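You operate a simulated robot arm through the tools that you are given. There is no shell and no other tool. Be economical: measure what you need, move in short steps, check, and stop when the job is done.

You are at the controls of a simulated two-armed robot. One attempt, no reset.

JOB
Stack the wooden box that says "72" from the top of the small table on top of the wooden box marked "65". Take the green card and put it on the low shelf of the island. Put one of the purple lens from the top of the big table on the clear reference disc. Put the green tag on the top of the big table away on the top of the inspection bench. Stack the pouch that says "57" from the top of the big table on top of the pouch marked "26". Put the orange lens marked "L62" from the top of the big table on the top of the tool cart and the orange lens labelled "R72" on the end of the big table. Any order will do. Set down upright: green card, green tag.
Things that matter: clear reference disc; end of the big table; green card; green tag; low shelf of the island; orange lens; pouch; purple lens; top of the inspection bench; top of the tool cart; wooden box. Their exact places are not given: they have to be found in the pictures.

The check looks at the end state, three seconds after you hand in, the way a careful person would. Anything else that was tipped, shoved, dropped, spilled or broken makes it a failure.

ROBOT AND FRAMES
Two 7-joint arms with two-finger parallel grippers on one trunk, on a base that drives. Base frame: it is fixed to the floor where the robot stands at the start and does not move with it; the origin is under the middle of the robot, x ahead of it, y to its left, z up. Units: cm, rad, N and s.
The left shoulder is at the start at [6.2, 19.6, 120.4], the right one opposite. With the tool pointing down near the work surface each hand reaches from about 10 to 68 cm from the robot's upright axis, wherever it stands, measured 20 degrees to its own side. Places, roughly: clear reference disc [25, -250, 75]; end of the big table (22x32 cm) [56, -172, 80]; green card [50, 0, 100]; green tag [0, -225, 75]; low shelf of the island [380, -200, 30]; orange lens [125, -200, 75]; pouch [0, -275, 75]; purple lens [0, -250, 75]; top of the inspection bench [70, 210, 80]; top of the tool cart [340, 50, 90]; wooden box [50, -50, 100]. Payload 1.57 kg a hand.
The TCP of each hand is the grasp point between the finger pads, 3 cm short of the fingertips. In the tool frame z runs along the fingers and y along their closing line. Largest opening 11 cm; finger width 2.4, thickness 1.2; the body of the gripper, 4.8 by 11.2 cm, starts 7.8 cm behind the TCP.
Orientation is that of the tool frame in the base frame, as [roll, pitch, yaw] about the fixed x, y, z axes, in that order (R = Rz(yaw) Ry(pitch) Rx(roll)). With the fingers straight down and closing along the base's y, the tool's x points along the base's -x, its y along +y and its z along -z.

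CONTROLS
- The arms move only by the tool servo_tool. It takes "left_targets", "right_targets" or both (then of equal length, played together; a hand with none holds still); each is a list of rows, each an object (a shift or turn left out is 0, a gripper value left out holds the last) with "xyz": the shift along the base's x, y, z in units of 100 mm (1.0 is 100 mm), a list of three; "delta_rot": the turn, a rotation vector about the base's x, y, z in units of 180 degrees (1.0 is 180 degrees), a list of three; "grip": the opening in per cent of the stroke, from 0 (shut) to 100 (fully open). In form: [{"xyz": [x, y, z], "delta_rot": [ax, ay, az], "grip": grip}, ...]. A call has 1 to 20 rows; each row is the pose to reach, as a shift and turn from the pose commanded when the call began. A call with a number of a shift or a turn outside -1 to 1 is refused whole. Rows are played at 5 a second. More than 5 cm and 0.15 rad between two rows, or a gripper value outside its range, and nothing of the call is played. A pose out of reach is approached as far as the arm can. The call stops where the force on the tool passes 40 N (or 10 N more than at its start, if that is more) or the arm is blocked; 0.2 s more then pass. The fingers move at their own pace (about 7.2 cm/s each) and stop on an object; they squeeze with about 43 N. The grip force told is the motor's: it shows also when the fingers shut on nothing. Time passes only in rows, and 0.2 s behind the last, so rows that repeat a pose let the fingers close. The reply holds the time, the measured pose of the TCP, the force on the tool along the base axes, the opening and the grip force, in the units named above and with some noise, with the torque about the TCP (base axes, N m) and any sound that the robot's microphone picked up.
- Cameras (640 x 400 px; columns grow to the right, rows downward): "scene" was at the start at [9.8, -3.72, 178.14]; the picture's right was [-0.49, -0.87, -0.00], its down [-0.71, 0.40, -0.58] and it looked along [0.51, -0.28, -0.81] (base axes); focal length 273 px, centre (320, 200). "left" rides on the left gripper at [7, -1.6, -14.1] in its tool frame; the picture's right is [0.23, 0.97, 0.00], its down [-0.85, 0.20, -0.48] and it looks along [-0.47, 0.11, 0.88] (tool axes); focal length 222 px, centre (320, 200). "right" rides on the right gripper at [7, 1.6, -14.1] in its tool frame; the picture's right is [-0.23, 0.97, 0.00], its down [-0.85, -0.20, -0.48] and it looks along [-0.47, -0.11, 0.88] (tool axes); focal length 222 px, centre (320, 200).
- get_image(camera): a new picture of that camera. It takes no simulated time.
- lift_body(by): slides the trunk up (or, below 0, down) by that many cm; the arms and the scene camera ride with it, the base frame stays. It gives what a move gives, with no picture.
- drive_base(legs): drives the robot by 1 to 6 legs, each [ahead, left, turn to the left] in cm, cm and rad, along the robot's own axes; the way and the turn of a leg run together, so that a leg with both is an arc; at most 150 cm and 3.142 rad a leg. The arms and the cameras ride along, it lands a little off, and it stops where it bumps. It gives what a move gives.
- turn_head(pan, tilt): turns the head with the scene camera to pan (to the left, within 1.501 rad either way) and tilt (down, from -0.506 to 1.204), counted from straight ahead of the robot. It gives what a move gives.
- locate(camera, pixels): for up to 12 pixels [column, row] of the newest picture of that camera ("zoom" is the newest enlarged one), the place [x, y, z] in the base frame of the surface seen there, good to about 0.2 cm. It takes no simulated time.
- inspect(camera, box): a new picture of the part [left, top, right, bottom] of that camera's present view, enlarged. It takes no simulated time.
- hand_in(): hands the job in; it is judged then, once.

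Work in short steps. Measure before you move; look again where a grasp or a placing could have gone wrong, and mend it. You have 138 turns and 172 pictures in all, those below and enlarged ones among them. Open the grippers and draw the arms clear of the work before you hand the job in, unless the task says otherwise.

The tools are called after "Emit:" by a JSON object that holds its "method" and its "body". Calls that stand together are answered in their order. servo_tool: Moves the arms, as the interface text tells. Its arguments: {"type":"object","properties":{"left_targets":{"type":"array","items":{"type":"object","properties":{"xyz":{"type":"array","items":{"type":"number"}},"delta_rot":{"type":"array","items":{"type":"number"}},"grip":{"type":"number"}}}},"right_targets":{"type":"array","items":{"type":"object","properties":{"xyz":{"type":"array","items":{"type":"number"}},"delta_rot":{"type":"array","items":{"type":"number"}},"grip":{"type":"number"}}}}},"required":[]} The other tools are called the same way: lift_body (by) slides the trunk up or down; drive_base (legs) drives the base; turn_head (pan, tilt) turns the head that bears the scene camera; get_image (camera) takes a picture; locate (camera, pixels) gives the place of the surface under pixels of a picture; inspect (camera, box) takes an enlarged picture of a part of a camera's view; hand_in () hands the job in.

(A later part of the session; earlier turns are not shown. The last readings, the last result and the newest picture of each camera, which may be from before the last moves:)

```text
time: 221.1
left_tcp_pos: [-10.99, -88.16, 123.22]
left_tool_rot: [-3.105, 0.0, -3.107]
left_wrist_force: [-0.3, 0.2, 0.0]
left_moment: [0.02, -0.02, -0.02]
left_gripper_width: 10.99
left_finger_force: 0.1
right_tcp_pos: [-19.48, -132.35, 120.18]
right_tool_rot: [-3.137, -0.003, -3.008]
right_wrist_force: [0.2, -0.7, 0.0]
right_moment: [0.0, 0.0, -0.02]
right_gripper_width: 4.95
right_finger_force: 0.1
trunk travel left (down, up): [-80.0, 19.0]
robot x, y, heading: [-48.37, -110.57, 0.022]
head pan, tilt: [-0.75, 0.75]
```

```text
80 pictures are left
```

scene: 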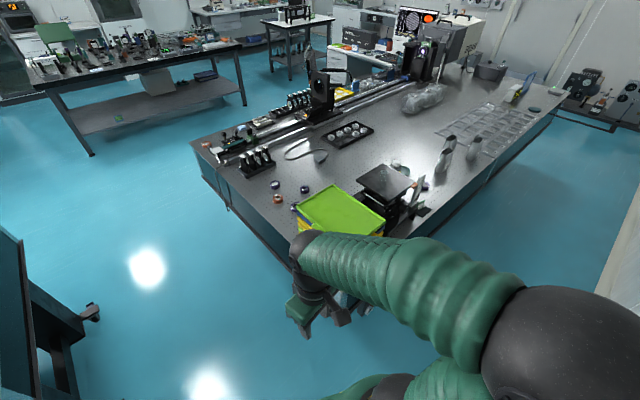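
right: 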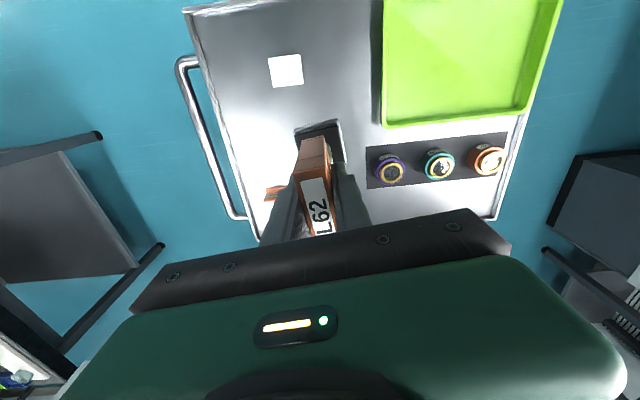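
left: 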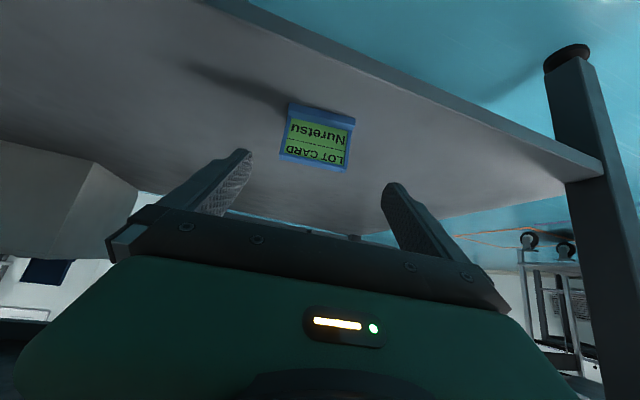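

I locate the table's -x edge before strafing in.

Emit:
{"method": "locate", "body": {"camera": "scene", "pixels": [[500, 165], [520, 150], [478, 192], [615, 300], [590, 200], [412, 208], [450, 150], [418, 183]]}}

Emit:
{"method": "inspect", "body": {"camera": "scene", "box": [350, 120, 490, 240]}}

```text
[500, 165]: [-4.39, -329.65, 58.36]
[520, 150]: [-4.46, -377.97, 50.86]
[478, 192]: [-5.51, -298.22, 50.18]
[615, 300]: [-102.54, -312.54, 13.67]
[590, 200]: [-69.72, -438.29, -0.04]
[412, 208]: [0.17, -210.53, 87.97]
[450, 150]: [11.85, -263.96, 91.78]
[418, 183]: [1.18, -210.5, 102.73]
```

```text
3.33 times, centred on (420, 180) of scene
```

zoom: 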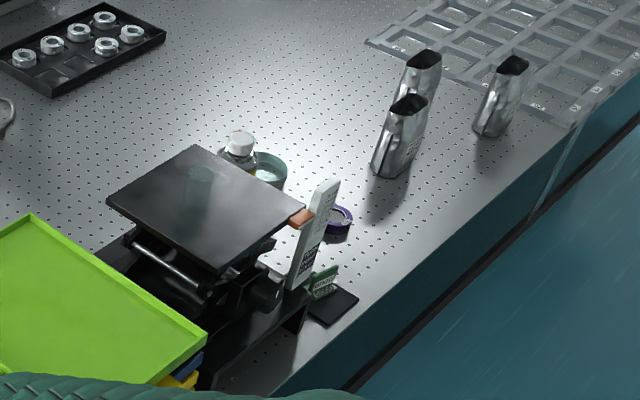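

The green tag stands on a dark mat near (5,-215), a purple lens just beyond. I strafe right 118 cm along the aisle.

Emit:
{"method": "drive_base", "body": {"legs": [[0, -118, -0.022]]}}

Emit:
{"method": "turn_head", "body": {"pan": 0.0, "tilt": 0.9}}

Emit:
{"method": "get_image", "body": {"camera": "scene"}}

Emit:
{"method": "get_image", "body": {"camera": "right"}}

```text
time: 227.1
left_tcp_pos: [-9.3, -207.04, 123.01]
left_tool_rot: [-3.101, 0.001, -3.121]
left_wrist_force: [-0.9, 0.4, 0.0]
left_moment: [-0.03, 0.0, 0.0]
left_gripper_width: 11.01
left_finger_force: 0.0
right_tcp_pos: [-18.31, -251.21, 120.19]
right_tool_rot: [-3.137, -0.002, -3.023]
right_wrist_force: [-0.5, 0.6, 1.0]
right_moment: [-0.01, 0.0, -0.02]
right_gripper_width: 4.93
right_finger_force: 0.0
trunk travel left (down, up): [-80.0, 19.0]
robot x, y, heading: [-47.29, -229.16, 0.005]
head pan, tilt: [-0.75, 0.75]
```

```text
time: 228.2
left_tcp_pos: [-9.18, -207.35, 123.02]
left_tool_rot: [-3.103, 0.001, -3.122]
left_wrist_force: [0.1, -0.2, 0.6]
left_moment: [0.0, 0.0, 0.0]
left_gripper_width: 11.0
left_finger_force: 0.1
right_tcp_pos: [-18.27, -251.36, 120.26]
right_tool_rot: [-3.14, -0.004, -3.023]
right_wrist_force: [-0.4, 0.8, -0.8]
right_moment: [0.0, 0.01, 0.0]
right_gripper_width: 4.96
right_finger_force: 0.0
trunk travel left (down, up): [-80.0, 19.0]
robot x, y, heading: [-46.98, -229.05, 0.001]
head pan, tilt: [0.0, 0.901]
```

```text
78 pictures are left
```

scene: 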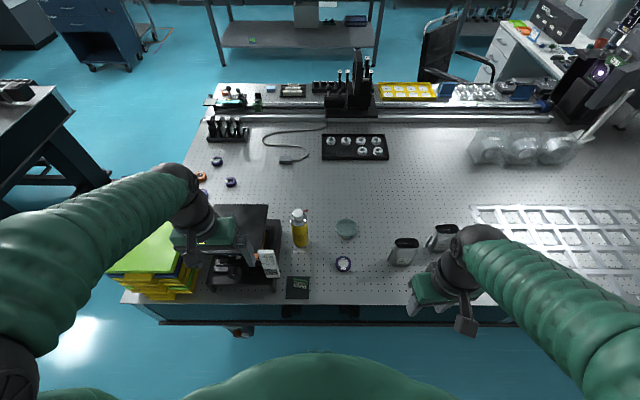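

```text
77 pictures are left
```

right: 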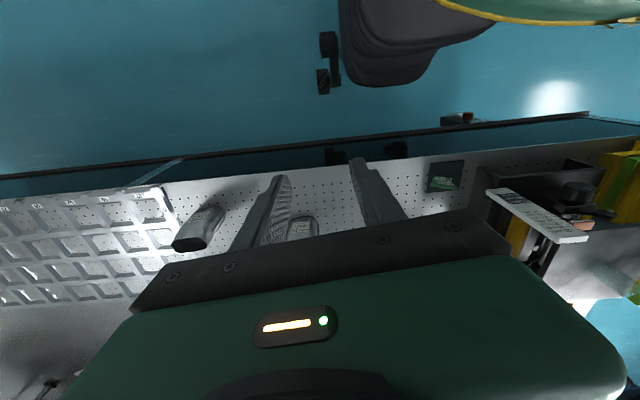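

Everything is in reach here. I zoom on the pouches, lens/disc, and the tag.

Emit:
{"method": "inspect", "body": {"camera": "scene", "box": [320, 205, 480, 320]}}

Emit:
{"method": "inspect", "body": {"camera": "scene", "box": [255, 205, 365, 305]}}

Emit:
{"method": "locate", "body": {"camera": "scene", "pixels": [[343, 264], [343, 258], [346, 228], [346, 219], [336, 229], [357, 229], [299, 285], [300, 210], [298, 250], [403, 243], [440, 233], [404, 262]]}}

```text
3.48 times, centred on (400, 262) of scene
```

zoom: 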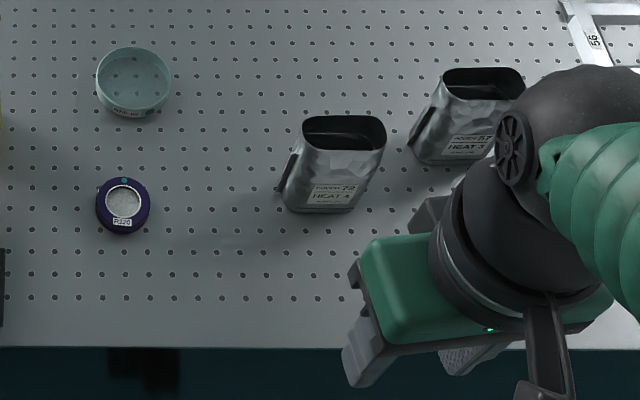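

```text
4.00 times, centred on (310, 255) of scene
```

zoom: 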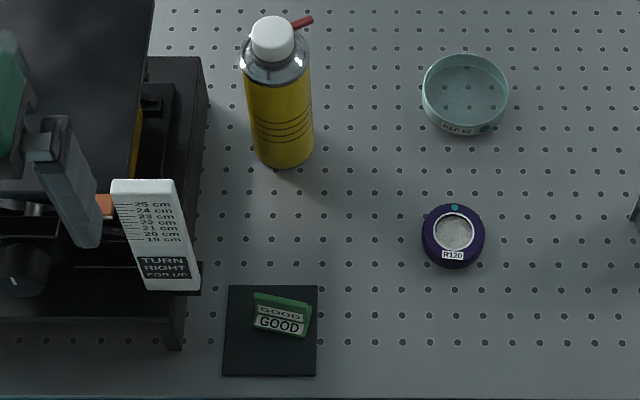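

```text
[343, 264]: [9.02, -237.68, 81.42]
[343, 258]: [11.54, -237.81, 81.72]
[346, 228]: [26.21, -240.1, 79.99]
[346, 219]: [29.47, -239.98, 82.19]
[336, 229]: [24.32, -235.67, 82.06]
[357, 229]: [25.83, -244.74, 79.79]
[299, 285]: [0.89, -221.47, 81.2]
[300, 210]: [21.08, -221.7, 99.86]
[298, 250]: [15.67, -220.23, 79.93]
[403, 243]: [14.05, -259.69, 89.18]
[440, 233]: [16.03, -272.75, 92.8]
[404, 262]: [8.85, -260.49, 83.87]
```

Lens R120 at (9.4,-237.7) is close to the clear disc at (26,-240). I zoom on the pouch labels.

Emit:
{"method": "inspect", "body": {"camera": "scene", "box": [385, 220, 455, 270]}}

Emit:
{"method": "inspect", "body": {"camera": "right", "box": [160, 190, 330, 260]}}

Emit:
{"method": "inspect", "body": {"camera": "scene", "box": [330, 210, 365, 240]}}

```text
8.00 times, centred on (420, 245) of scene
```

zoom: 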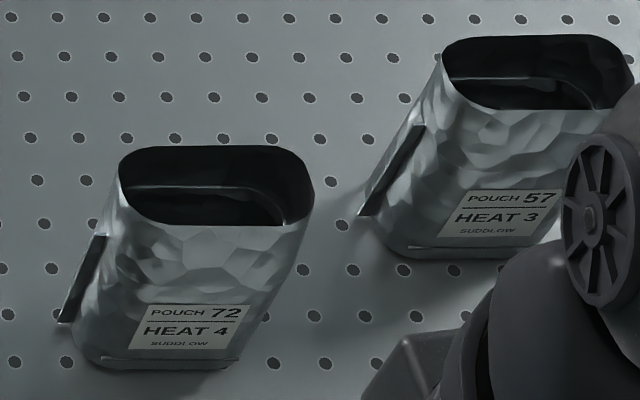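

```text
3.76 times, centred on (245, 225) of right
```

zoom: 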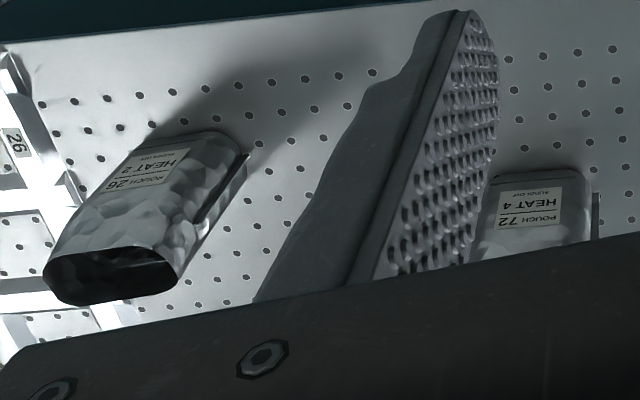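

```text
13.33 times, centred on (348, 225) of scene
```

zoom: 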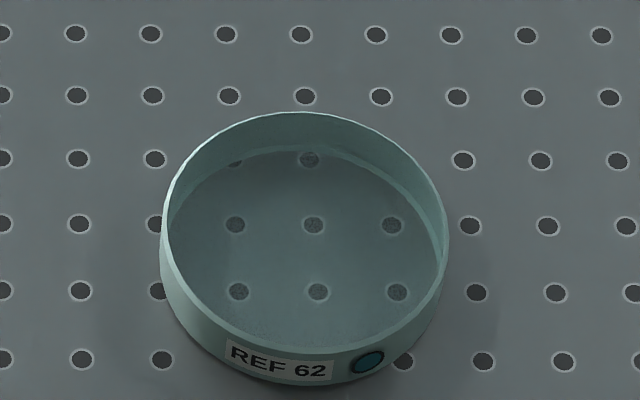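

Pouch labels: 72 at (12,-260), 57 at (16,-273), 26 at (5,-281). First the lens: I drive 10 cm closer, raise the left hand clear, and bring the right hand above R120.

Emit:
{"method": "servo_tool", "body": {"left_targets": [{"xyz": [-0.2, 0, 0.3]}, {"xyz": [-0.4, 0, 0.6]}, {"xyz": [-0.6, 0, 0.9]}, {"xyz": [-0.8, 0.2, 1.0]}], "right_targets": [{"xyz": [0.2, 0.2, 0], "grip": 75}, {"xyz": [0.5, 0.4, 0]}, {"xyz": [0.8, 0.6, 0]}, {"xyz": [1.0, 0.8, 0]}]}}

Emit:
{"method": "drive_base", "body": {"legs": [[9.5, 0, 0]]}}

Emit:
{"method": "lift_body", "body": {"by": -16}}

Emit:
{"method": "get_image", "body": {"camera": "scene"}}

Emit:
{"method": "get_image", "body": {"camera": "right"}}

```text
time: 229.2
left_tcp_pos: [-17.1, -204.71, 132.99]
left_tool_rot: [-3.099, -0.003, -3.123]
left_wrist_force: [-0.3, -0.2, 1.3]
left_moment: [-0.01, 0.01, -0.02]
left_gripper_width: 11.01
left_finger_force: 0.1
right_tcp_pos: [-8.58, -243.2, 120.24]
right_tool_rot: [-3.139, -0.004, -3.023]
right_wrist_force: [0.4, -0.3, 0.0]
right_moment: [-0.02, 0.01, 0.0]
right_gripper_width: 8.25
right_finger_force: 0.2
trunk travel left (down, up): [-80.0, 19.0]
robot x, y, heading: [-47.34, -228.98, 0.001]
head pan, tilt: [0.0, 0.901]
```

```text
time: 230.4
left_tcp_pos: [-8.3, -204.77, 133.13]
left_tool_rot: [-3.1, 0.006, -3.124]
left_wrist_force: [-1.4, -0.3, 0.3]
left_moment: [0.0, -0.03, 0.0]
left_gripper_width: 11.01
left_finger_force: 0.1
right_tcp_pos: [0.21, -243.28, 120.53]
right_tool_rot: [-3.137, 0.003, -3.023]
right_wrist_force: [-0.2, -0.3, -0.1]
right_moment: [0.0, -0.07, 0.0]
right_gripper_width: 8.26
right_finger_force: 0.1
trunk travel left (down, up): [-80.0, 19.0]
robot x, y, heading: [-37.59, -229.17, 0.007]
head pan, tilt: [0.0, 0.901]
```

```text
time: 232.2
left_tcp_pos: [-7.29, -204.74, 116.88]
left_tool_rot: [-3.101, -0.003, -3.122]
left_wrist_force: [-0.2, -0.1, -0.5]
left_moment: [-0.01, 0.01, 0.01]
left_gripper_width: 10.97
left_finger_force: 0.0
right_tcp_pos: [1.16, -243.25, 104.25]
right_tool_rot: [-3.139, -0.001, -3.023]
right_wrist_force: [0.1, -0.8, -0.8]
right_moment: [-0.02, 0.02, 0.01]
right_gripper_width: 8.24
right_finger_force: 0.1
trunk travel left (down, up): [-64.0, 35.0]
robot x, y, heading: [-37.47, -228.79, 0.008]
head pan, tilt: [0.0, 0.901]
```

```text
71 pictures are left
```

scene: 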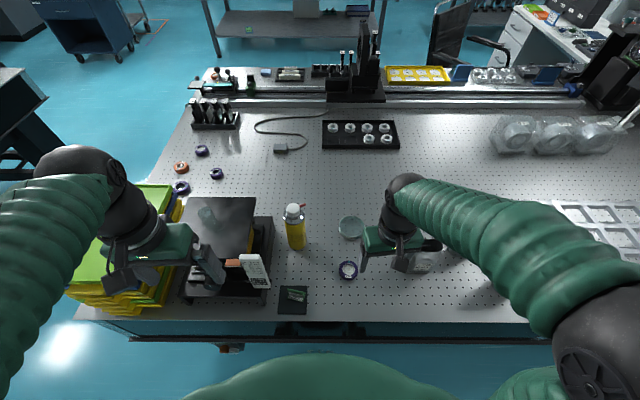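

```text
70 pictures are left
```

right: 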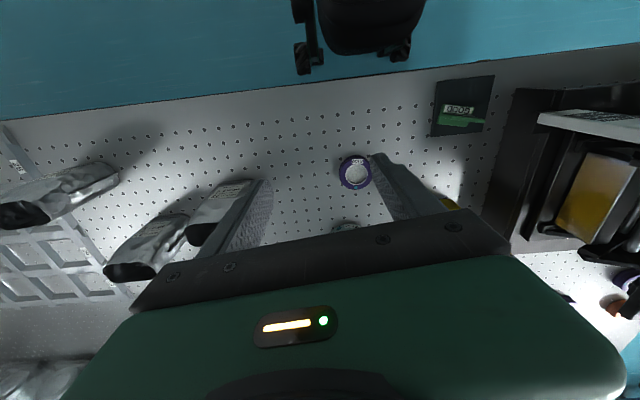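

I measure the lens and disc rims precisely.

Emit:
{"method": "inspect", "body": {"camera": "scene", "box": [325, 205, 375, 285]}}

Emit:
{"method": "locate", "body": {"camera": "right", "pixels": [[355, 172], [341, 173], [371, 172], [356, 157], [355, 187]]}}

```text
5.00 times, centred on (350, 245) of scene
```

zoom: 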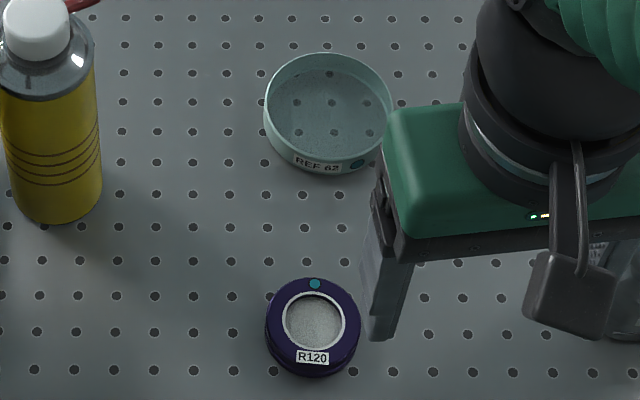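

```text
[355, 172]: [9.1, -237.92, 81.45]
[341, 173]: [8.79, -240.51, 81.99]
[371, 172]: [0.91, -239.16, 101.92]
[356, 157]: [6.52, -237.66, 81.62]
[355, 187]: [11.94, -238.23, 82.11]
```

I locate the disc's rim and floor.

Emit:
{"method": "locate", "body": {"camera": "zoom", "pixels": [[328, 55], [266, 105], [267, 112], [330, 154], [325, 164], [320, 172], [330, 110], [300, 85], [350, 130], [388, 100]]}}

```text
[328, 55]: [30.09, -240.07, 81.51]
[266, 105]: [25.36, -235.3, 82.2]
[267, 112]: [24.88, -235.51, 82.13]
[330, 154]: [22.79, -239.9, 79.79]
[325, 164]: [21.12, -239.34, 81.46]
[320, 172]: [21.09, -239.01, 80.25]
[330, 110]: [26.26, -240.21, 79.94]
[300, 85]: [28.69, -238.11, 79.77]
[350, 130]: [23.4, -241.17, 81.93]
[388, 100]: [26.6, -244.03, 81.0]
```

The disc is centred at (25.6,-240.0), top z about 82.2, diameter 9.2. I move the right hand above the lens at (9.2,-237.9).

Emit:
{"method": "servo_tool", "body": {"right_targets": [{"xyz": [0.3, 0.25, 0]}, {"xyz": [0.6, 0.5, 0]}, {"xyz": [0.8, 0.535, -0.3]}, {"xyz": [0.8, 0.535, -0.7]}, {"xyz": [0.8, 0.535, -1.0]}, {"xyz": [0.8, 0.535, -1.0]}]}}

Emit:
{"method": "get_image", "body": {"camera": "right"}}

```text
time: 233.6
left_tcp_pos: [-7.31, -204.7, 116.91]
left_tool_rot: [-3.102, -0.003, -3.124]
left_wrist_force: [0.0, 0.1, 0.4]
left_moment: [0.03, 0.0, -0.02]
left_gripper_width: 11.0
left_finger_force: 0.0
right_tcp_pos: [9.21, -237.81, 94.32]
right_tool_rot: [-3.138, -0.004, -3.021]
right_wrist_force: [-0.9, 0.1, -0.5]
right_moment: [-0.01, -0.04, -0.01]
right_gripper_width: 8.22
right_finger_force: 0.1
trunk travel left (down, up): [-64.0, 35.0]
robot x, y, heading: [-37.32, -229.2, 0.006]
head pan, tilt: [0.0, 0.901]
```

```text
68 pictures are left
```

right: 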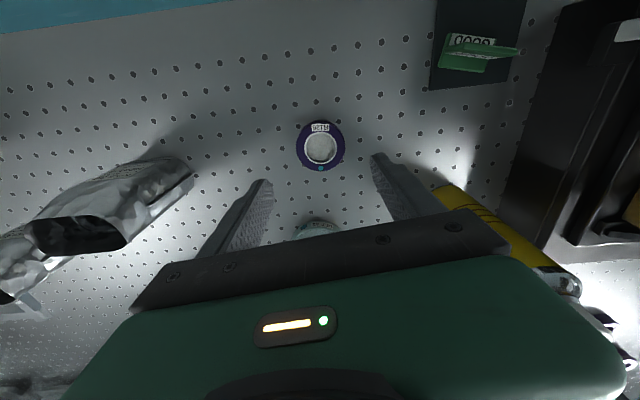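

Aligned (320,146). I descend, close and lift.

Emit:
{"method": "servo_tool", "body": {"right_targets": [{"xyz": [0, 0, -0.4]}, {"xyz": [0, 0, -0.8]}, {"xyz": [0, 0, -1.0]}]}}

Emit:
{"method": "servo_tool", "body": {"right_targets": [{"xyz": [0, 0, -0.06]}, {"xyz": [0, 0, -0.06], "grip": 0}, {"xyz": [0, 0, -0.06], "grip": 0}, {"xyz": [0, 0, -0.06], "grip": 0}, {"xyz": [0, 0, 0.4], "grip": 0}, {"xyz": [0, 0, 0.8], "grip": 0}]}}

Emit:
{"method": "get_image", "body": {"camera": "right"}}

```text
time: 234.4
left_tcp_pos: [-7.36, -204.66, 117.02]
left_tool_rot: [-3.101, -0.003, -3.121]
left_wrist_force: [0.4, 0.1, 0.0]
left_moment: [-0.02, -0.02, 0.0]
left_gripper_width: 11.0
left_finger_force: 0.0
right_tcp_pos: [8.84, -237.87, 84.33]
right_tool_rot: [-3.139, -0.005, -3.022]
right_wrist_force: [0.8, -0.7, 0.5]
right_moment: [-0.01, -0.02, 0.02]
right_gripper_width: 8.26
right_finger_force: 0.0
trunk travel left (down, up): [-64.0, 35.0]
robot x, y, heading: [-37.3, -229.26, 0.005]
head pan, tilt: [0.0, 0.901]
```

```text
time: 235.8
left_tcp_pos: [-7.46, -204.77, 117.04]
left_tool_rot: [-3.101, -0.003, -3.123]
left_wrist_force: [0.1, 0.7, 0.3]
left_moment: [0.01, -0.02, -0.02]
left_gripper_width: 10.98
left_finger_force: 0.0
right_tcp_pos: [9.07, -237.87, 92.54]
right_tool_rot: [-3.14, -0.004, -3.021]
right_wrist_force: [0.1, 0.5, -1.2]
right_moment: [0.0, 0.01, -0.02]
right_gripper_width: 5.77
right_finger_force: 43.2
trunk travel left (down, up): [-64.0, 35.0]
robot x, y, heading: [-37.49, -229.24, 0.005]
head pan, tilt: [0.0, 0.901]
```

```text
67 pictures are left
```

right: 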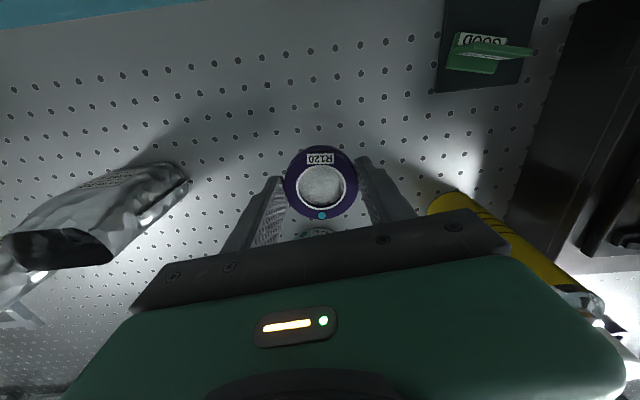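

Lens held (5.8). I carry it over the disc.

Emit:
{"method": "servo_tool", "body": {"right_targets": [{"xyz": [0.3, -0.05, 0]}, {"xyz": [0.6, -0.1, 0]}, {"xyz": [0.9, -0.15, 0]}, {"xyz": [1.0, -0.2, 0]}]}}

Emit:
{"method": "servo_tool", "body": {"right_targets": [{"xyz": [0.3, 0, 0]}, {"xyz": [0.65, 0, 0]}, {"xyz": [0.65, 0, 0]}]}}

Emit:
{"method": "get_image", "body": {"camera": "right"}}

Emit:
{"method": "inspect", "body": {"camera": "scene", "box": [290, 190, 410, 280]}}

```text
time: 236.8
left_tcp_pos: [-7.25, -204.69, 116.93]
left_tool_rot: [-3.103, -0.003, -3.123]
left_wrist_force: [0.1, 0.3, -0.1]
left_moment: [0.02, 0.0, -0.01]
left_gripper_width: 11.0
left_finger_force: 0.0
right_tcp_pos: [19.05, -239.89, 92.16]
right_tool_rot: [-3.14, -0.003, -3.021]
right_wrist_force: [-0.3, 0.6, -1.1]
right_moment: [0.0, 0.02, -0.01]
right_gripper_width: 5.76
right_finger_force: 42.8
trunk travel left (down, up): [-64.0, 35.0]
robot x, y, heading: [-37.62, -229.43, 0.007]
head pan, tilt: [0.0, 0.901]
```

```text
time: 237.6
left_tcp_pos: [-7.35, -204.74, 116.99]
left_tool_rot: [-3.1, -0.003, -3.124]
left_wrist_force: [-0.1, 0.4, 0.1]
left_moment: [0.0, -0.05, -0.01]
left_gripper_width: 11.03
left_finger_force: 0.0
right_tcp_pos: [25.57, -239.82, 92.02]
right_tool_rot: [-3.138, 0.0, -3.02]
right_wrist_force: [1.2, 0.5, 0.2]
right_moment: [-0.01, 0.04, 0.01]
right_gripper_width: 5.8
right_finger_force: 42.9
trunk travel left (down, up): [-64.0, 35.0]
robot x, y, heading: [-37.58, -229.18, 0.001]
head pan, tilt: [0.0, 0.901]
```

```text
66 pictures are left
```

right: 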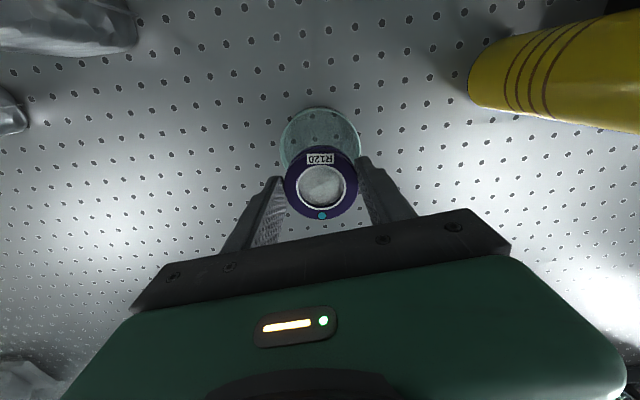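

```text
4.44 times, centred on (350, 235) of scene
```

zoom: 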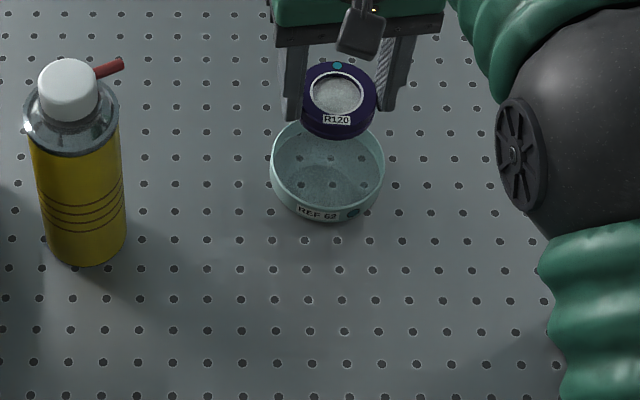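

Aligned over the disc (centre column 320). I lower to expected contact at TCP z≈85.9.

Emit:
{"method": "servo_tool", "body": {"right_targets": [{"xyz": [0, 0, -0.3]}, {"xyz": [0, 0, -0.5]}, {"xyz": [0, 0, -0.57]}, {"xyz": [0, 0, -0.61]}, {"xyz": [0, 0, -0.61]}]}}

Emit:
{"method": "inspect", "body": {"camera": "scene", "box": [320, 205, 380, 255]}}

```text
time: 238.8
left_tcp_pos: [-7.23, -204.72, 116.89]
left_tool_rot: [-3.101, -0.004, -3.122]
left_wrist_force: [-0.4, -0.9, 0.5]
left_moment: [0.03, 0.01, 0.02]
left_gripper_width: 10.99
left_finger_force: 0.0
right_tcp_pos: [25.67, -239.74, 86.14]
right_tool_rot: [-3.138, -0.004, -3.02]
right_wrist_force: [0.4, -0.5, 0.3]
right_moment: [-0.01, 0.03, 0.0]
right_gripper_width: 5.8
right_finger_force: 43.2
trunk travel left (down, up): [-64.0, 35.0]
robot x, y, heading: [-37.55, -228.8, 0.009]
head pan, tilt: [0.0, 0.901]
```

```text
8.00 times, centred on (350, 230) of scene
```

zoom: 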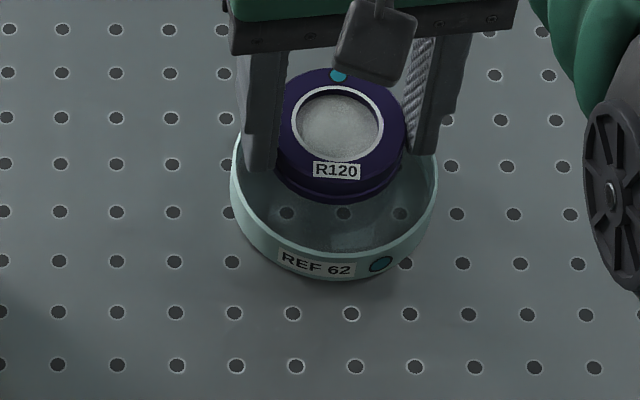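

No contact yet; I lower another few millimetres.

Emit:
{"method": "servo_tool", "body": {"right_targets": [{"xyz": [0, 0, -0.01]}, {"xyz": [0, 0, -0.025]}, {"xyz": [0, 0, -0.04]}, {"xyz": [0, 0, -0.04]}]}}

Emit:
{"method": "inspect", "body": {"camera": "scene", "box": [320, 205, 380, 255]}}

```text
time: 239.8
left_tcp_pos: [-7.37, -204.73, 116.94]
left_tool_rot: [-3.101, -0.005, -3.121]
left_wrist_force: [0.0, 0.1, 0.4]
left_moment: [0.01, -0.01, -0.02]
left_gripper_width: 11.01
left_finger_force: 0.1
right_tcp_pos: [25.71, -239.85, 85.88]
right_tool_rot: [-3.138, -0.002, -3.024]
right_wrist_force: [2.1, -0.4, 5.1]
right_moment: [0.04, 0.06, 0.02]
right_gripper_width: 5.79
right_finger_force: 43.1
trunk travel left (down, up): [-64.0, 35.0]
robot x, y, heading: [-37.77, -228.92, 0.003]
head pan, tilt: [0.0, 0.901]
```

```text
8.00 times, centred on (350, 230) of scene
```

zoom: 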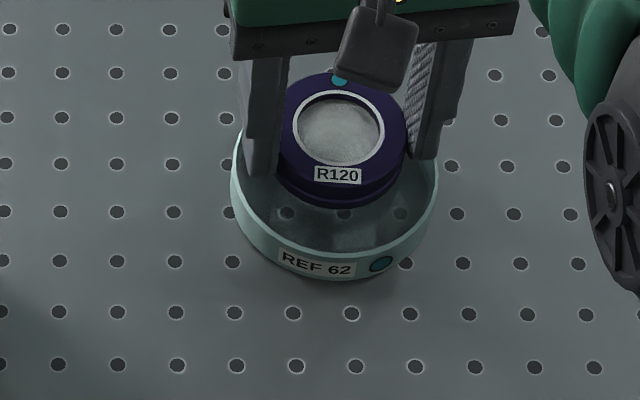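

Contact at 5 N on the disc's top surface; the lens lies fully within the disc. I open and rise.

Emit:
{"method": "servo_tool", "body": {"right_targets": [{"grip": 70}, {"grip": 70}, {"xyz": [0, 0, 0.3]}, {"xyz": [0, 0, 0.7]}, {"xyz": [0, 0, 1.0]}]}}

Emit:
{"method": "servo_tool", "body": {"right_targets": [{"xyz": [-0.3, -0.2, 0.3]}, {"xyz": [-0.6, -0.4, 0.6]}, {"xyz": [-0.9, -0.5, 0.9]}]}}

Emit:
{"method": "get_image", "body": {"camera": "scene"}}

Emit:
{"method": "inspect", "body": {"camera": "scene", "box": [320, 205, 380, 255]}}

```text
time: 241.0
left_tcp_pos: [-7.23, -204.84, 117.0]
left_tool_rot: [-3.101, -0.004, -3.122]
left_wrist_force: [-0.8, 0.8, 0.5]
left_moment: [0.0, 0.02, 0.0]
left_gripper_width: 11.0
left_finger_force: 0.2
right_tcp_pos: [25.56, -239.79, 95.69]
right_tool_rot: [-3.139, -0.004, -3.024]
right_wrist_force: [-0.5, -0.1, 0.7]
right_moment: [0.03, -0.01, -0.02]
right_gripper_width: 7.73
right_finger_force: 0.0
trunk travel left (down, up): [-64.0, 35.0]
robot x, y, heading: [-37.6, -228.74, 0.001]
head pan, tilt: [0.0, 0.901]
```

```text
time: 241.8
left_tcp_pos: [-7.42, -204.79, 117.03]
left_tool_rot: [-3.1, -0.005, -3.122]
left_wrist_force: [0.1, 0.2, 0.0]
left_moment: [-0.03, 0.01, -0.01]
left_gripper_width: 11.0
left_finger_force: 0.1
right_tcp_pos: [16.51, -244.56, 104.63]
right_tool_rot: [-3.138, -0.004, -3.023]
right_wrist_force: [0.8, -0.9, -0.3]
right_moment: [-0.02, -0.01, 0.0]
right_gripper_width: 7.69
right_finger_force: 0.0
trunk travel left (down, up): [-64.0, 35.0]
robot x, y, heading: [-37.27, -228.78, 0.005]
head pan, tilt: [0.0, 0.901]
```

```text
62 pictures are left
```

scene: 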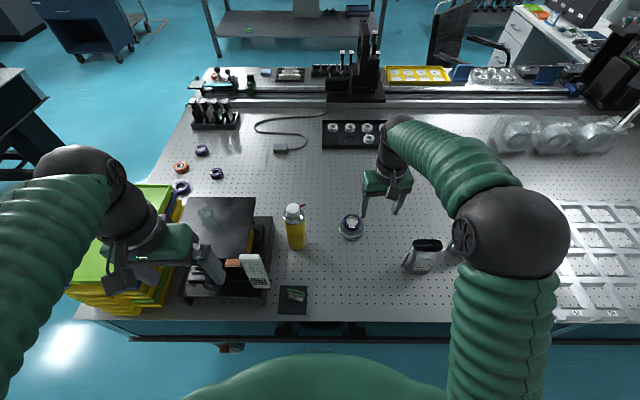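

```text
8.00 times, centred on (350, 230) of scene
```

zoom: 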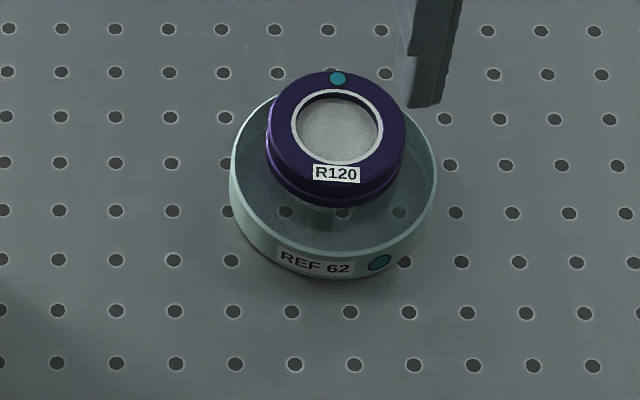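

The lens rests on the disc. Next the pouches: I strafe right 38 cm and look at them.

Emit:
{"method": "lift_body", "body": {"by": 8}}

Emit:
{"method": "drive_base", "body": {"legs": [[0, -38, 0]]}}

Emit:
{"method": "get_image", "body": {"camera": "scene"}}

Emit:
{"method": "get_image", "body": {"camera": "right"}}

```text
time: 243.0
left_tcp_pos: [-7.38, -204.74, 124.95]
left_tool_rot: [-3.101, -0.005, -3.121]
left_wrist_force: [0.0, -0.9, -0.6]
left_moment: [0.01, -0.01, 0.0]
left_gripper_width: 10.99
left_finger_force: 0.1
right_tcp_pos: [16.54, -244.59, 112.42]
right_tool_rot: [-3.14, -0.004, -3.023]
right_wrist_force: [-0.3, 0.1, -0.5]
right_moment: [-0.01, -0.01, -0.02]
right_gripper_width: 7.71
right_finger_force: 0.1
trunk travel left (down, up): [-72.0, 27.0]
robot x, y, heading: [-37.32, -228.78, 0.01]
head pan, tilt: [0.0, 0.901]
```

```text
time: 245.4
left_tcp_pos: [-7.15, -242.46, 124.89]
left_tool_rot: [-3.099, -0.004, -3.126]
left_wrist_force: [-0.4, 0.2, -0.1]
left_moment: [0.0, -0.02, 0.04]
left_gripper_width: 10.98
left_finger_force: 0.1
right_tcp_pos: [16.73, -282.4, 112.54]
right_tool_rot: [-3.136, -0.003, -3.027]
right_wrist_force: [0.3, -0.1, -0.2]
right_moment: [0.02, 0.01, -0.03]
right_gripper_width: 7.7
right_finger_force: 0.1
trunk travel left (down, up): [-72.0, 27.0]
robot x, y, heading: [-37.6, -266.93, -0.002]
head pan, tilt: [0.0, 0.901]
```

```text
60 pictures are left
```

scene: 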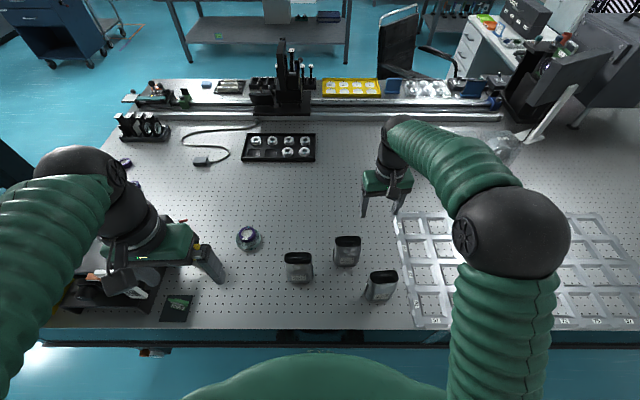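

```text
59 pictures are left
```

right: 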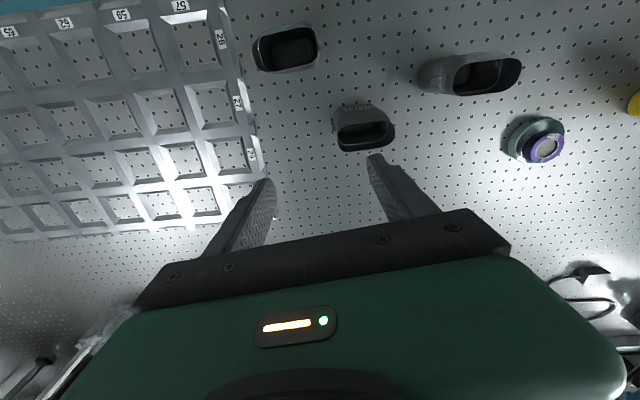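

All three pouches are visible. I zoom in for labels and dimensions.

Emit:
{"method": "inspect", "body": {"camera": "scene", "box": [280, 228, 404, 305]}}

Emit:
{"method": "inspect", "body": {"camera": "right", "box": [240, 20, 420, 160]}}

```text
5.16 times, centred on (342, 266) of scene
```

zoom: 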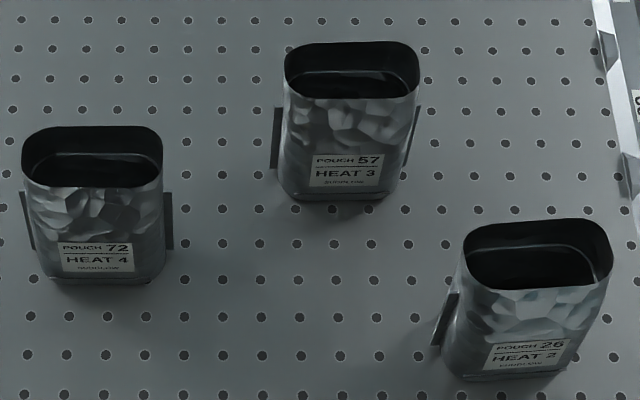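

```text
2.86 times, centred on (330, 90) of right
```

zoom: 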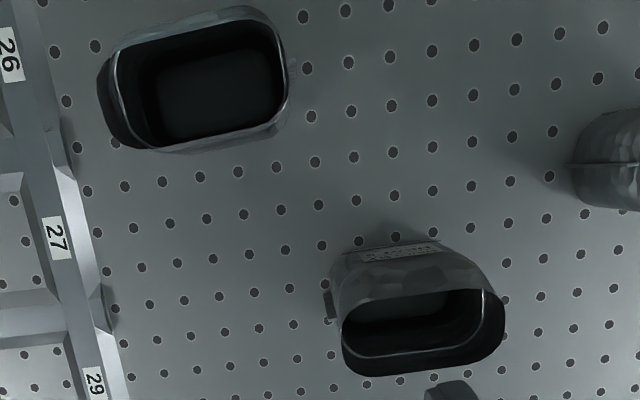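

I locate rim points of 26 and 57 in the top-down zoom.

Emit:
{"method": "locate", "body": {"camera": "zoom", "pixels": [[114, 70], [288, 80], [200, 24], [200, 144], [122, 130], [272, 26], [344, 345], [502, 325], [420, 293], [420, 370], [362, 370], [484, 292]]}}

Emit:
{"method": "locate", "body": {"camera": "scene", "pixels": [[335, 241], [361, 241], [348, 236], [348, 247], [370, 276], [398, 276], [384, 270], [385, 283], [348, 263], [382, 299], [345, 266], [376, 300]]}}

```text
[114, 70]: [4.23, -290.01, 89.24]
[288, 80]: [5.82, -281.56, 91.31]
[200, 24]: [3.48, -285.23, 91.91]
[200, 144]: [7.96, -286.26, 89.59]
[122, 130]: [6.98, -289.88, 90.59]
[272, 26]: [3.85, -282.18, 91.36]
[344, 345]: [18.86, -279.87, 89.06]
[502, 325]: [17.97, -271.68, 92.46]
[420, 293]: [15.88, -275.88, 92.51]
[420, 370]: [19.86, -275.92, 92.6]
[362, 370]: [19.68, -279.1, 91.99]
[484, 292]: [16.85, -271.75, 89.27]
```

```text
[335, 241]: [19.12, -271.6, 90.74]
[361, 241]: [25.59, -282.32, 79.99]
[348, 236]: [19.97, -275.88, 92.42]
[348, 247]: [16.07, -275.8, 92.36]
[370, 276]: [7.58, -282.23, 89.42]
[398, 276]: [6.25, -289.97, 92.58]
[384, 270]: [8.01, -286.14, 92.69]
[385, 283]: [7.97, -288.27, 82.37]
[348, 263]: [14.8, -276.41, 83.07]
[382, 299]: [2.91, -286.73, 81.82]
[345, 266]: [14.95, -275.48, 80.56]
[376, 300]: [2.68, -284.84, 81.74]
```

I locate label corners on each pouch to get their yaws.

Emit:
{"method": "locate", "body": {"camera": "scene", "pixels": [[340.5, 262.5], [352.5, 263], [340.8, 258], [353.5, 258], [374.8, 298], [388.5, 295.6], [375.5, 294.5], [390, 292], [292, 279.5], [305, 280.2]]}}

```text
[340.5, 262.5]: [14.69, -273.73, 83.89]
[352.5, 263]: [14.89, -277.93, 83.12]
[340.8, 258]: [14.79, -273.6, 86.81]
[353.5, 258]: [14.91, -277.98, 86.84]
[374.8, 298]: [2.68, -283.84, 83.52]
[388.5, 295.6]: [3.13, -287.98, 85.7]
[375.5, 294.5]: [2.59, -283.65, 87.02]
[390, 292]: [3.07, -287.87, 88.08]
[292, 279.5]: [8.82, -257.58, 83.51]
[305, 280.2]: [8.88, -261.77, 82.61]
```

57: centre (17.9,-275.7), yaw 0.035; 26: centre (5.8,-285.9), yaw 0.11; both tops at z 92.6. I bring the right hand over 57, fully open.

Emit:
{"method": "servo_tool", "body": {"right_targets": [{"xyz": [0.06, 0.35, 0], "delta_rot": [0, 0, -0.013], "grip": 100}, {"xyz": [0.12, 0.67, 0], "delta_rot": [0, 0, -0.0255]}, {"xyz": [0.12, 0.67, -0.4], "delta_rot": [0, 0, -0.0255]}, {"xyz": [0.12, 0.67, -0.8], "delta_rot": [0, 0, -0.0255]}, {"xyz": [0.12, 0.67, -1.0], "delta_rot": [0, 0, -0.0255]}, {"xyz": [0.12, 0.67, -1.0], "delta_rot": [0, 0, -0.0255]}]}}

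Emit:
{"method": "get_image", "body": {"camera": "right"}}

Emit:
{"method": "inspect", "body": {"camera": "scene", "box": [270, 170, 430, 310]}}

```text
time: 246.8
left_tcp_pos: [-7.21, -242.79, 125.0]
left_tool_rot: [-3.101, -0.003, -3.127]
left_wrist_force: [0.7, 1.0, -0.1]
left_moment: [-0.02, 0.01, -0.04]
left_gripper_width: 11.01
left_finger_force: 0.0
right_tcp_pos: [17.76, -276.04, 102.56]
right_tool_rot: [-3.138, -0.001, -3.105]
right_wrist_force: [-0.8, 0.1, 0.4]
right_moment: [0.02, -0.02, 0.02]
right_gripper_width: 11.0
right_finger_force: 0.0
trunk travel left (down, up): [-72.0, 27.0]
robot x, y, heading: [-37.23, -267.18, -0.001]
head pan, tilt: [0.0, 0.901]
```

```text
56 pictures are left
```

right: 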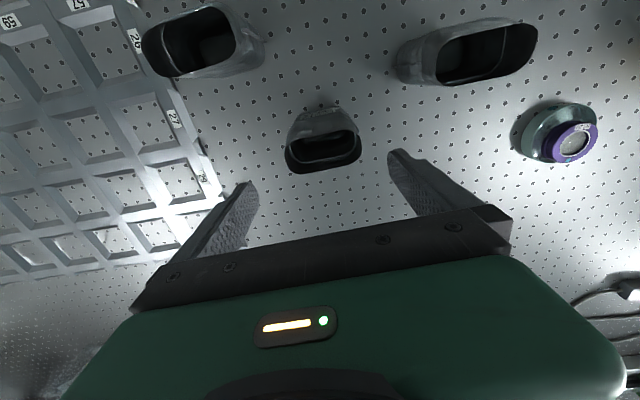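

```text
2.86 times, centred on (350, 240) of scene
```

zoom: 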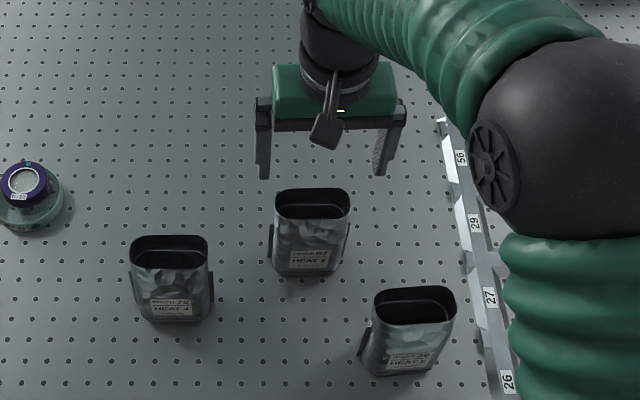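

Aligned (mouth at (323,152), expected (321,152)). I descend to z 89 and close.

Emit:
{"method": "servo_tool", "body": {"right_targets": [{"xyz": [0, 0.02, -0.4]}, {"xyz": [0, 0.02, -0.8]}, {"xyz": [0, 0.02, -1.0]}]}}

Emit:
{"method": "servo_tool", "body": {"right_targets": [{"xyz": [0, 0, -0.2]}, {"xyz": [0, 0, -0.35]}, {"xyz": [0, 0, -0.35], "grip": 0}, {"xyz": [0, 0, -0.35], "grip": 0}, {"xyz": [0, 0, -0.35], "grip": 0}, {"xyz": [0, 0, -0.35], "grip": 0}]}}

Emit:
{"method": "inspect", "body": {"camera": "scene", "box": [270, 170, 430, 310]}}

```text
time: 247.6
left_tcp_pos: [-7.18, -242.88, 125.02]
left_tool_rot: [-3.102, -0.002, -3.126]
left_wrist_force: [0.0, -0.2, 0.0]
left_moment: [0.01, 0.0, 0.0]
left_gripper_width: 10.99
left_finger_force: 0.0
right_tcp_pos: [17.98, -275.47, 92.46]
right_tool_rot: [-3.138, -0.001, -3.106]
right_wrist_force: [-0.1, -0.2, 0.2]
right_moment: [-0.01, 0.02, -0.04]
right_gripper_width: 11.01
right_finger_force: 0.2
trunk travel left (down, up): [-72.0, 27.0]
robot x, y, heading: [-37.65, -267.1, 0.002]
head pan, tilt: [0.0, 0.901]
```

```text
time: 249.0
left_tcp_pos: [-7.15, -242.87, 125.05]
left_tool_rot: [-3.102, -0.003, -3.126]
left_wrist_force: [-0.7, 0.3, -1.0]
left_moment: [0.0, 0.05, 0.01]
left_gripper_width: 10.97
left_finger_force: 0.1
right_tcp_pos: [17.84, -275.8, 88.95]
right_tool_rot: [-3.137, -0.002, -3.106]
right_wrist_force: [0.1, -0.2, 0.2]
right_moment: [0.12, 0.07, -0.01]
right_gripper_width: 8.36
right_finger_force: 42.9
trunk travel left (down, up): [-72.0, 27.0]
robot x, y, heading: [-37.32, -266.97, -0.003]
head pan, tilt: [0.0, 0.901]
```

```text
2.86 times, centred on (350, 240) of scene
```

zoom: 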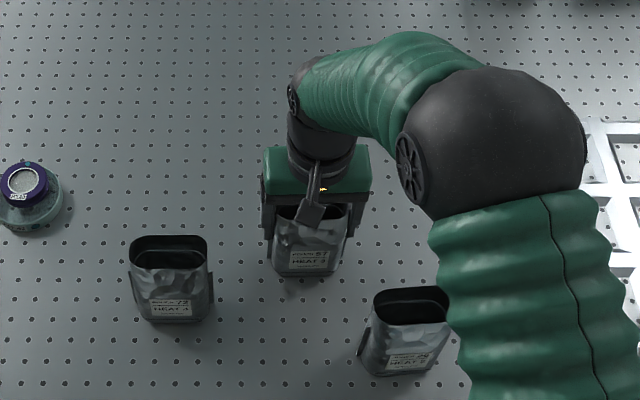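

Gripped (8.4). I lift it clear and move it over 26.

Emit:
{"method": "servo_tool", "body": {"right_targets": [{"xyz": [0, 0, 0.3]}, {"xyz": [0, 0, 0.7]}, {"xyz": [0, 0, 1.0]}, {"xyz": [0, 0, 1.0]}]}}

Emit:
{"method": "lift_body", "body": {"by": 9}}

Emit:
{"method": "servo_tool", "body": {"right_targets": [{"xyz": [-0.3, -0.25, 0], "delta_rot": [0, 0, 0.012]}, {"xyz": [-0.6, -0.5, 0], "delta_rot": [0, 0, 0.024]}, {"xyz": [-0.9, -0.75, 0], "delta_rot": [0, 0, 0.024]}, {"xyz": [-1.0, -1.0, 0], "delta_rot": [0, 0, 0.024]}]}}

Emit:
{"method": "get_image", "body": {"camera": "scene"}}

Emit:
{"method": "get_image", "body": {"camera": "right"}}

```text
time: 250.0
left_tcp_pos: [-7.01, -242.94, 124.94]
left_tool_rot: [-3.1, -0.007, -3.126]
left_wrist_force: [-0.3, -0.9, 0.4]
left_moment: [0.02, -0.01, -0.02]
left_gripper_width: 10.97
left_finger_force: 0.0
right_tcp_pos: [17.55, -275.63, 98.99]
right_tool_rot: [-3.139, -0.003, -3.107]
right_wrist_force: [0.2, 0.1, -2.9]
right_moment: [-0.02, -0.01, 0.02]
right_gripper_width: 8.36
right_finger_force: 43.2
trunk travel left (down, up): [-72.0, 27.0]
robot x, y, heading: [-37.54, -267.0, -0.0]
head pan, tilt: [0.0, 0.901]
```

```text
time: 251.2
left_tcp_pos: [-7.07, -242.85, 133.95]
left_tool_rot: [-3.1, -0.004, -3.128]
left_wrist_force: [-0.3, 0.9, -0.6]
left_moment: [-0.01, 0.0, 0.02]
left_gripper_width: 11.02
left_finger_force: 0.0
right_tcp_pos: [17.68, -275.49, 107.98]
right_tool_rot: [-3.138, -0.004, -3.106]
right_wrist_force: [0.6, 0.1, -3.1]
right_moment: [-0.01, -0.05, 0.02]
right_gripper_width: 8.38
right_finger_force: 42.9
trunk travel left (down, up): [-81.0, 18.0]
robot x, y, heading: [-37.37, -266.98, -0.002]
head pan, tilt: [0.0, 0.901]
```

```text
time: 252.2
left_tcp_pos: [-7.15, -243.05, 133.96]
left_tool_rot: [-3.103, -0.003, -3.125]
left_wrist_force: [0.0, -0.2, 0.0]
left_moment: [0.0, -0.01, 0.01]
left_gripper_width: 11.01
left_finger_force: 0.0
right_tcp_pos: [7.82, -285.92, 108.19]
right_tool_rot: [-3.14, -0.002, -3.028]
right_wrist_force: [0.0, 0.5, -3.0]
right_moment: [0.01, 0.02, 0.03]
right_gripper_width: 8.33
right_finger_force: 42.4
trunk travel left (down, up): [-81.0, 18.0]
robot x, y, heading: [-37.65, -266.81, 0.002]
head pan, tilt: [0.0, 0.901]
```

```text
53 pictures are left
```

scene: 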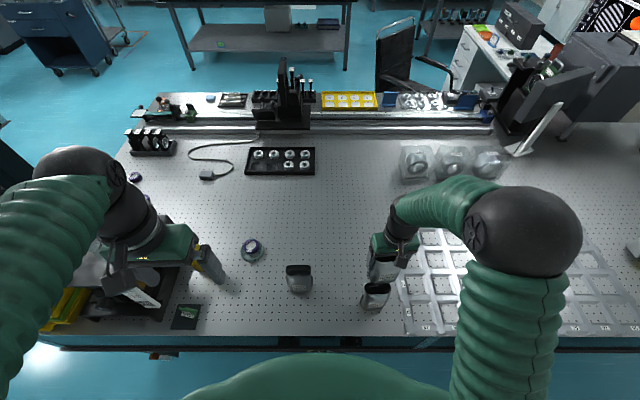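

```text
52 pictures are left
```

right: 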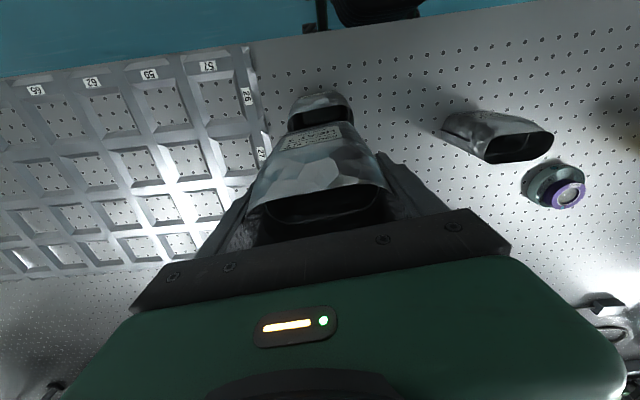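

I shift -2.0 in x and lower 4.5, then inspect the alignment.

Emit:
{"method": "servo_tool", "body": {"right_targets": [{"xyz": [-0.2, 0.0, 0]}, {"xyz": [-0.2, 0.0, -0.25]}, {"xyz": [-0.2, 0.0, -0.45]}, {"xyz": [-0.2, 0.0, -0.45]}]}}

Emit:
{"method": "inspect", "body": {"camera": "scene", "box": [335, 225, 425, 315]}}

Emit:
{"method": "inspect", "body": {"camera": "right", "box": [220, 60, 430, 240]}}

```text
time: 253.2
left_tcp_pos: [-7.25, -243.12, 134.06]
left_tool_rot: [-3.103, -0.002, -3.126]
left_wrist_force: [-0.6, -0.3, 0.3]
left_moment: [0.01, 0.03, 0.0]
left_gripper_width: 11.03
left_finger_force: 0.1
right_tcp_pos: [5.55, -285.69, 103.66]
right_tool_rot: [-3.138, -0.003, -3.031]
right_wrist_force: [-0.5, 0.7, -2.4]
right_moment: [0.02, -0.04, -0.03]
right_gripper_width: 8.36
right_finger_force: 43.2
trunk travel left (down, up): [-81.0, 18.0]
robot x, y, heading: [-37.47, -266.74, 0.002]
head pan, tilt: [0.0, 0.901]
```

```text
4.44 times, centred on (380, 270) of scene
```

zoom: 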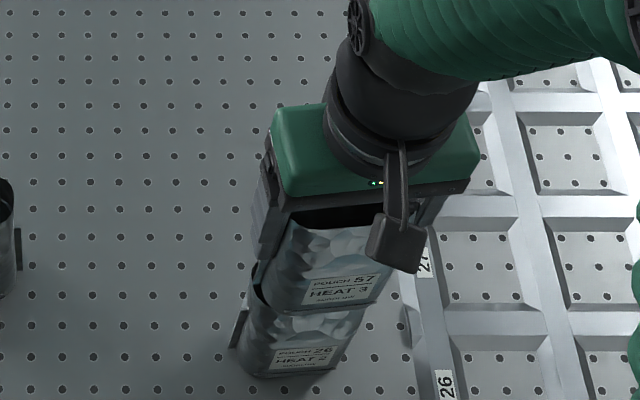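

```text
2.22 times, centred on (325, 150) of right
```

zoom: 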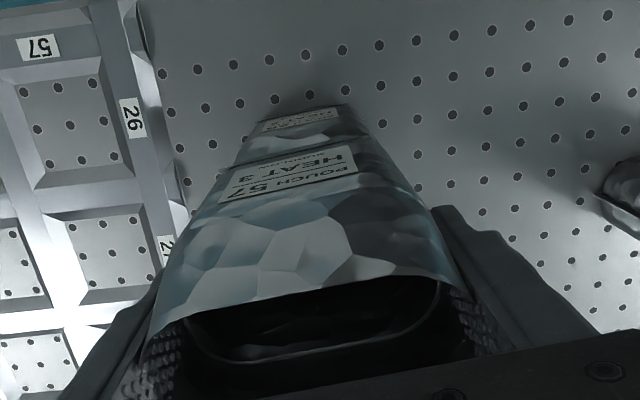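

I locate both labels' centres to verify the offset.

Emit:
{"method": "locate", "body": {"camera": "zoom", "pixels": [[232, 184], [352, 160], [264, 126], [340, 112], [150, 330], [460, 285], [300, 285]]}}

```text
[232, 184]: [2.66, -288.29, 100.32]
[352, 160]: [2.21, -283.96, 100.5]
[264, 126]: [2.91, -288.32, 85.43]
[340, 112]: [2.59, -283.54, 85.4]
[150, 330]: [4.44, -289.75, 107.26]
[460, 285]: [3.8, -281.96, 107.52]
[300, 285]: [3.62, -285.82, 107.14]
```

57's label is 0.3 off in x and 0.15 in y. I correct and lower onto the rim.

Emit:
{"method": "servo_tool", "body": {"right_targets": [{"xyz": [0.03, 0.015, 0]}, {"xyz": [0.03, 0.015, -0.1]}, {"xyz": [0.03, 0.015, -0.17]}, {"xyz": [0.03, 0.015, -0.2]}, {"xyz": [0.03, 0.015, -0.22]}, {"xyz": [0.03, 0.015, -0.22]}]}}

Emit:
{"method": "inspect", "body": {"camera": "scene", "box": [335, 225, 425, 315]}}

```text
time: 254.6
left_tcp_pos: [-7.15, -242.91, 134.08]
left_tool_rot: [-3.103, -0.004, -3.127]
left_wrist_force: [-0.5, -0.5, -0.2]
left_moment: [0.0, 0.0, -0.02]
left_gripper_width: 11.0
left_finger_force: 0.0
right_tcp_pos: [6.07, -285.46, 101.49]
right_tool_rot: [-3.139, -0.004, -3.032]
right_wrist_force: [0.0, -0.2, -2.6]
right_moment: [0.02, -0.01, -0.03]
right_gripper_width: 8.35
right_finger_force: 42.8
trunk travel left (down, up): [-81.0, 18.0]
robot x, y, heading: [-37.13, -267.33, 0.003]
head pan, tilt: [0.0, 0.901]
```

```text
4.44 times, centred on (380, 270) of scene
```

zoom: 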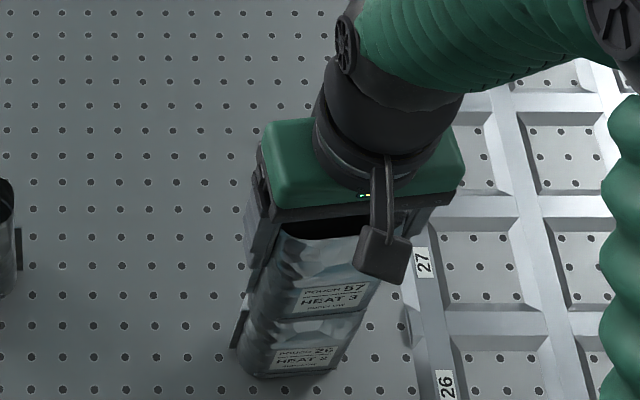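

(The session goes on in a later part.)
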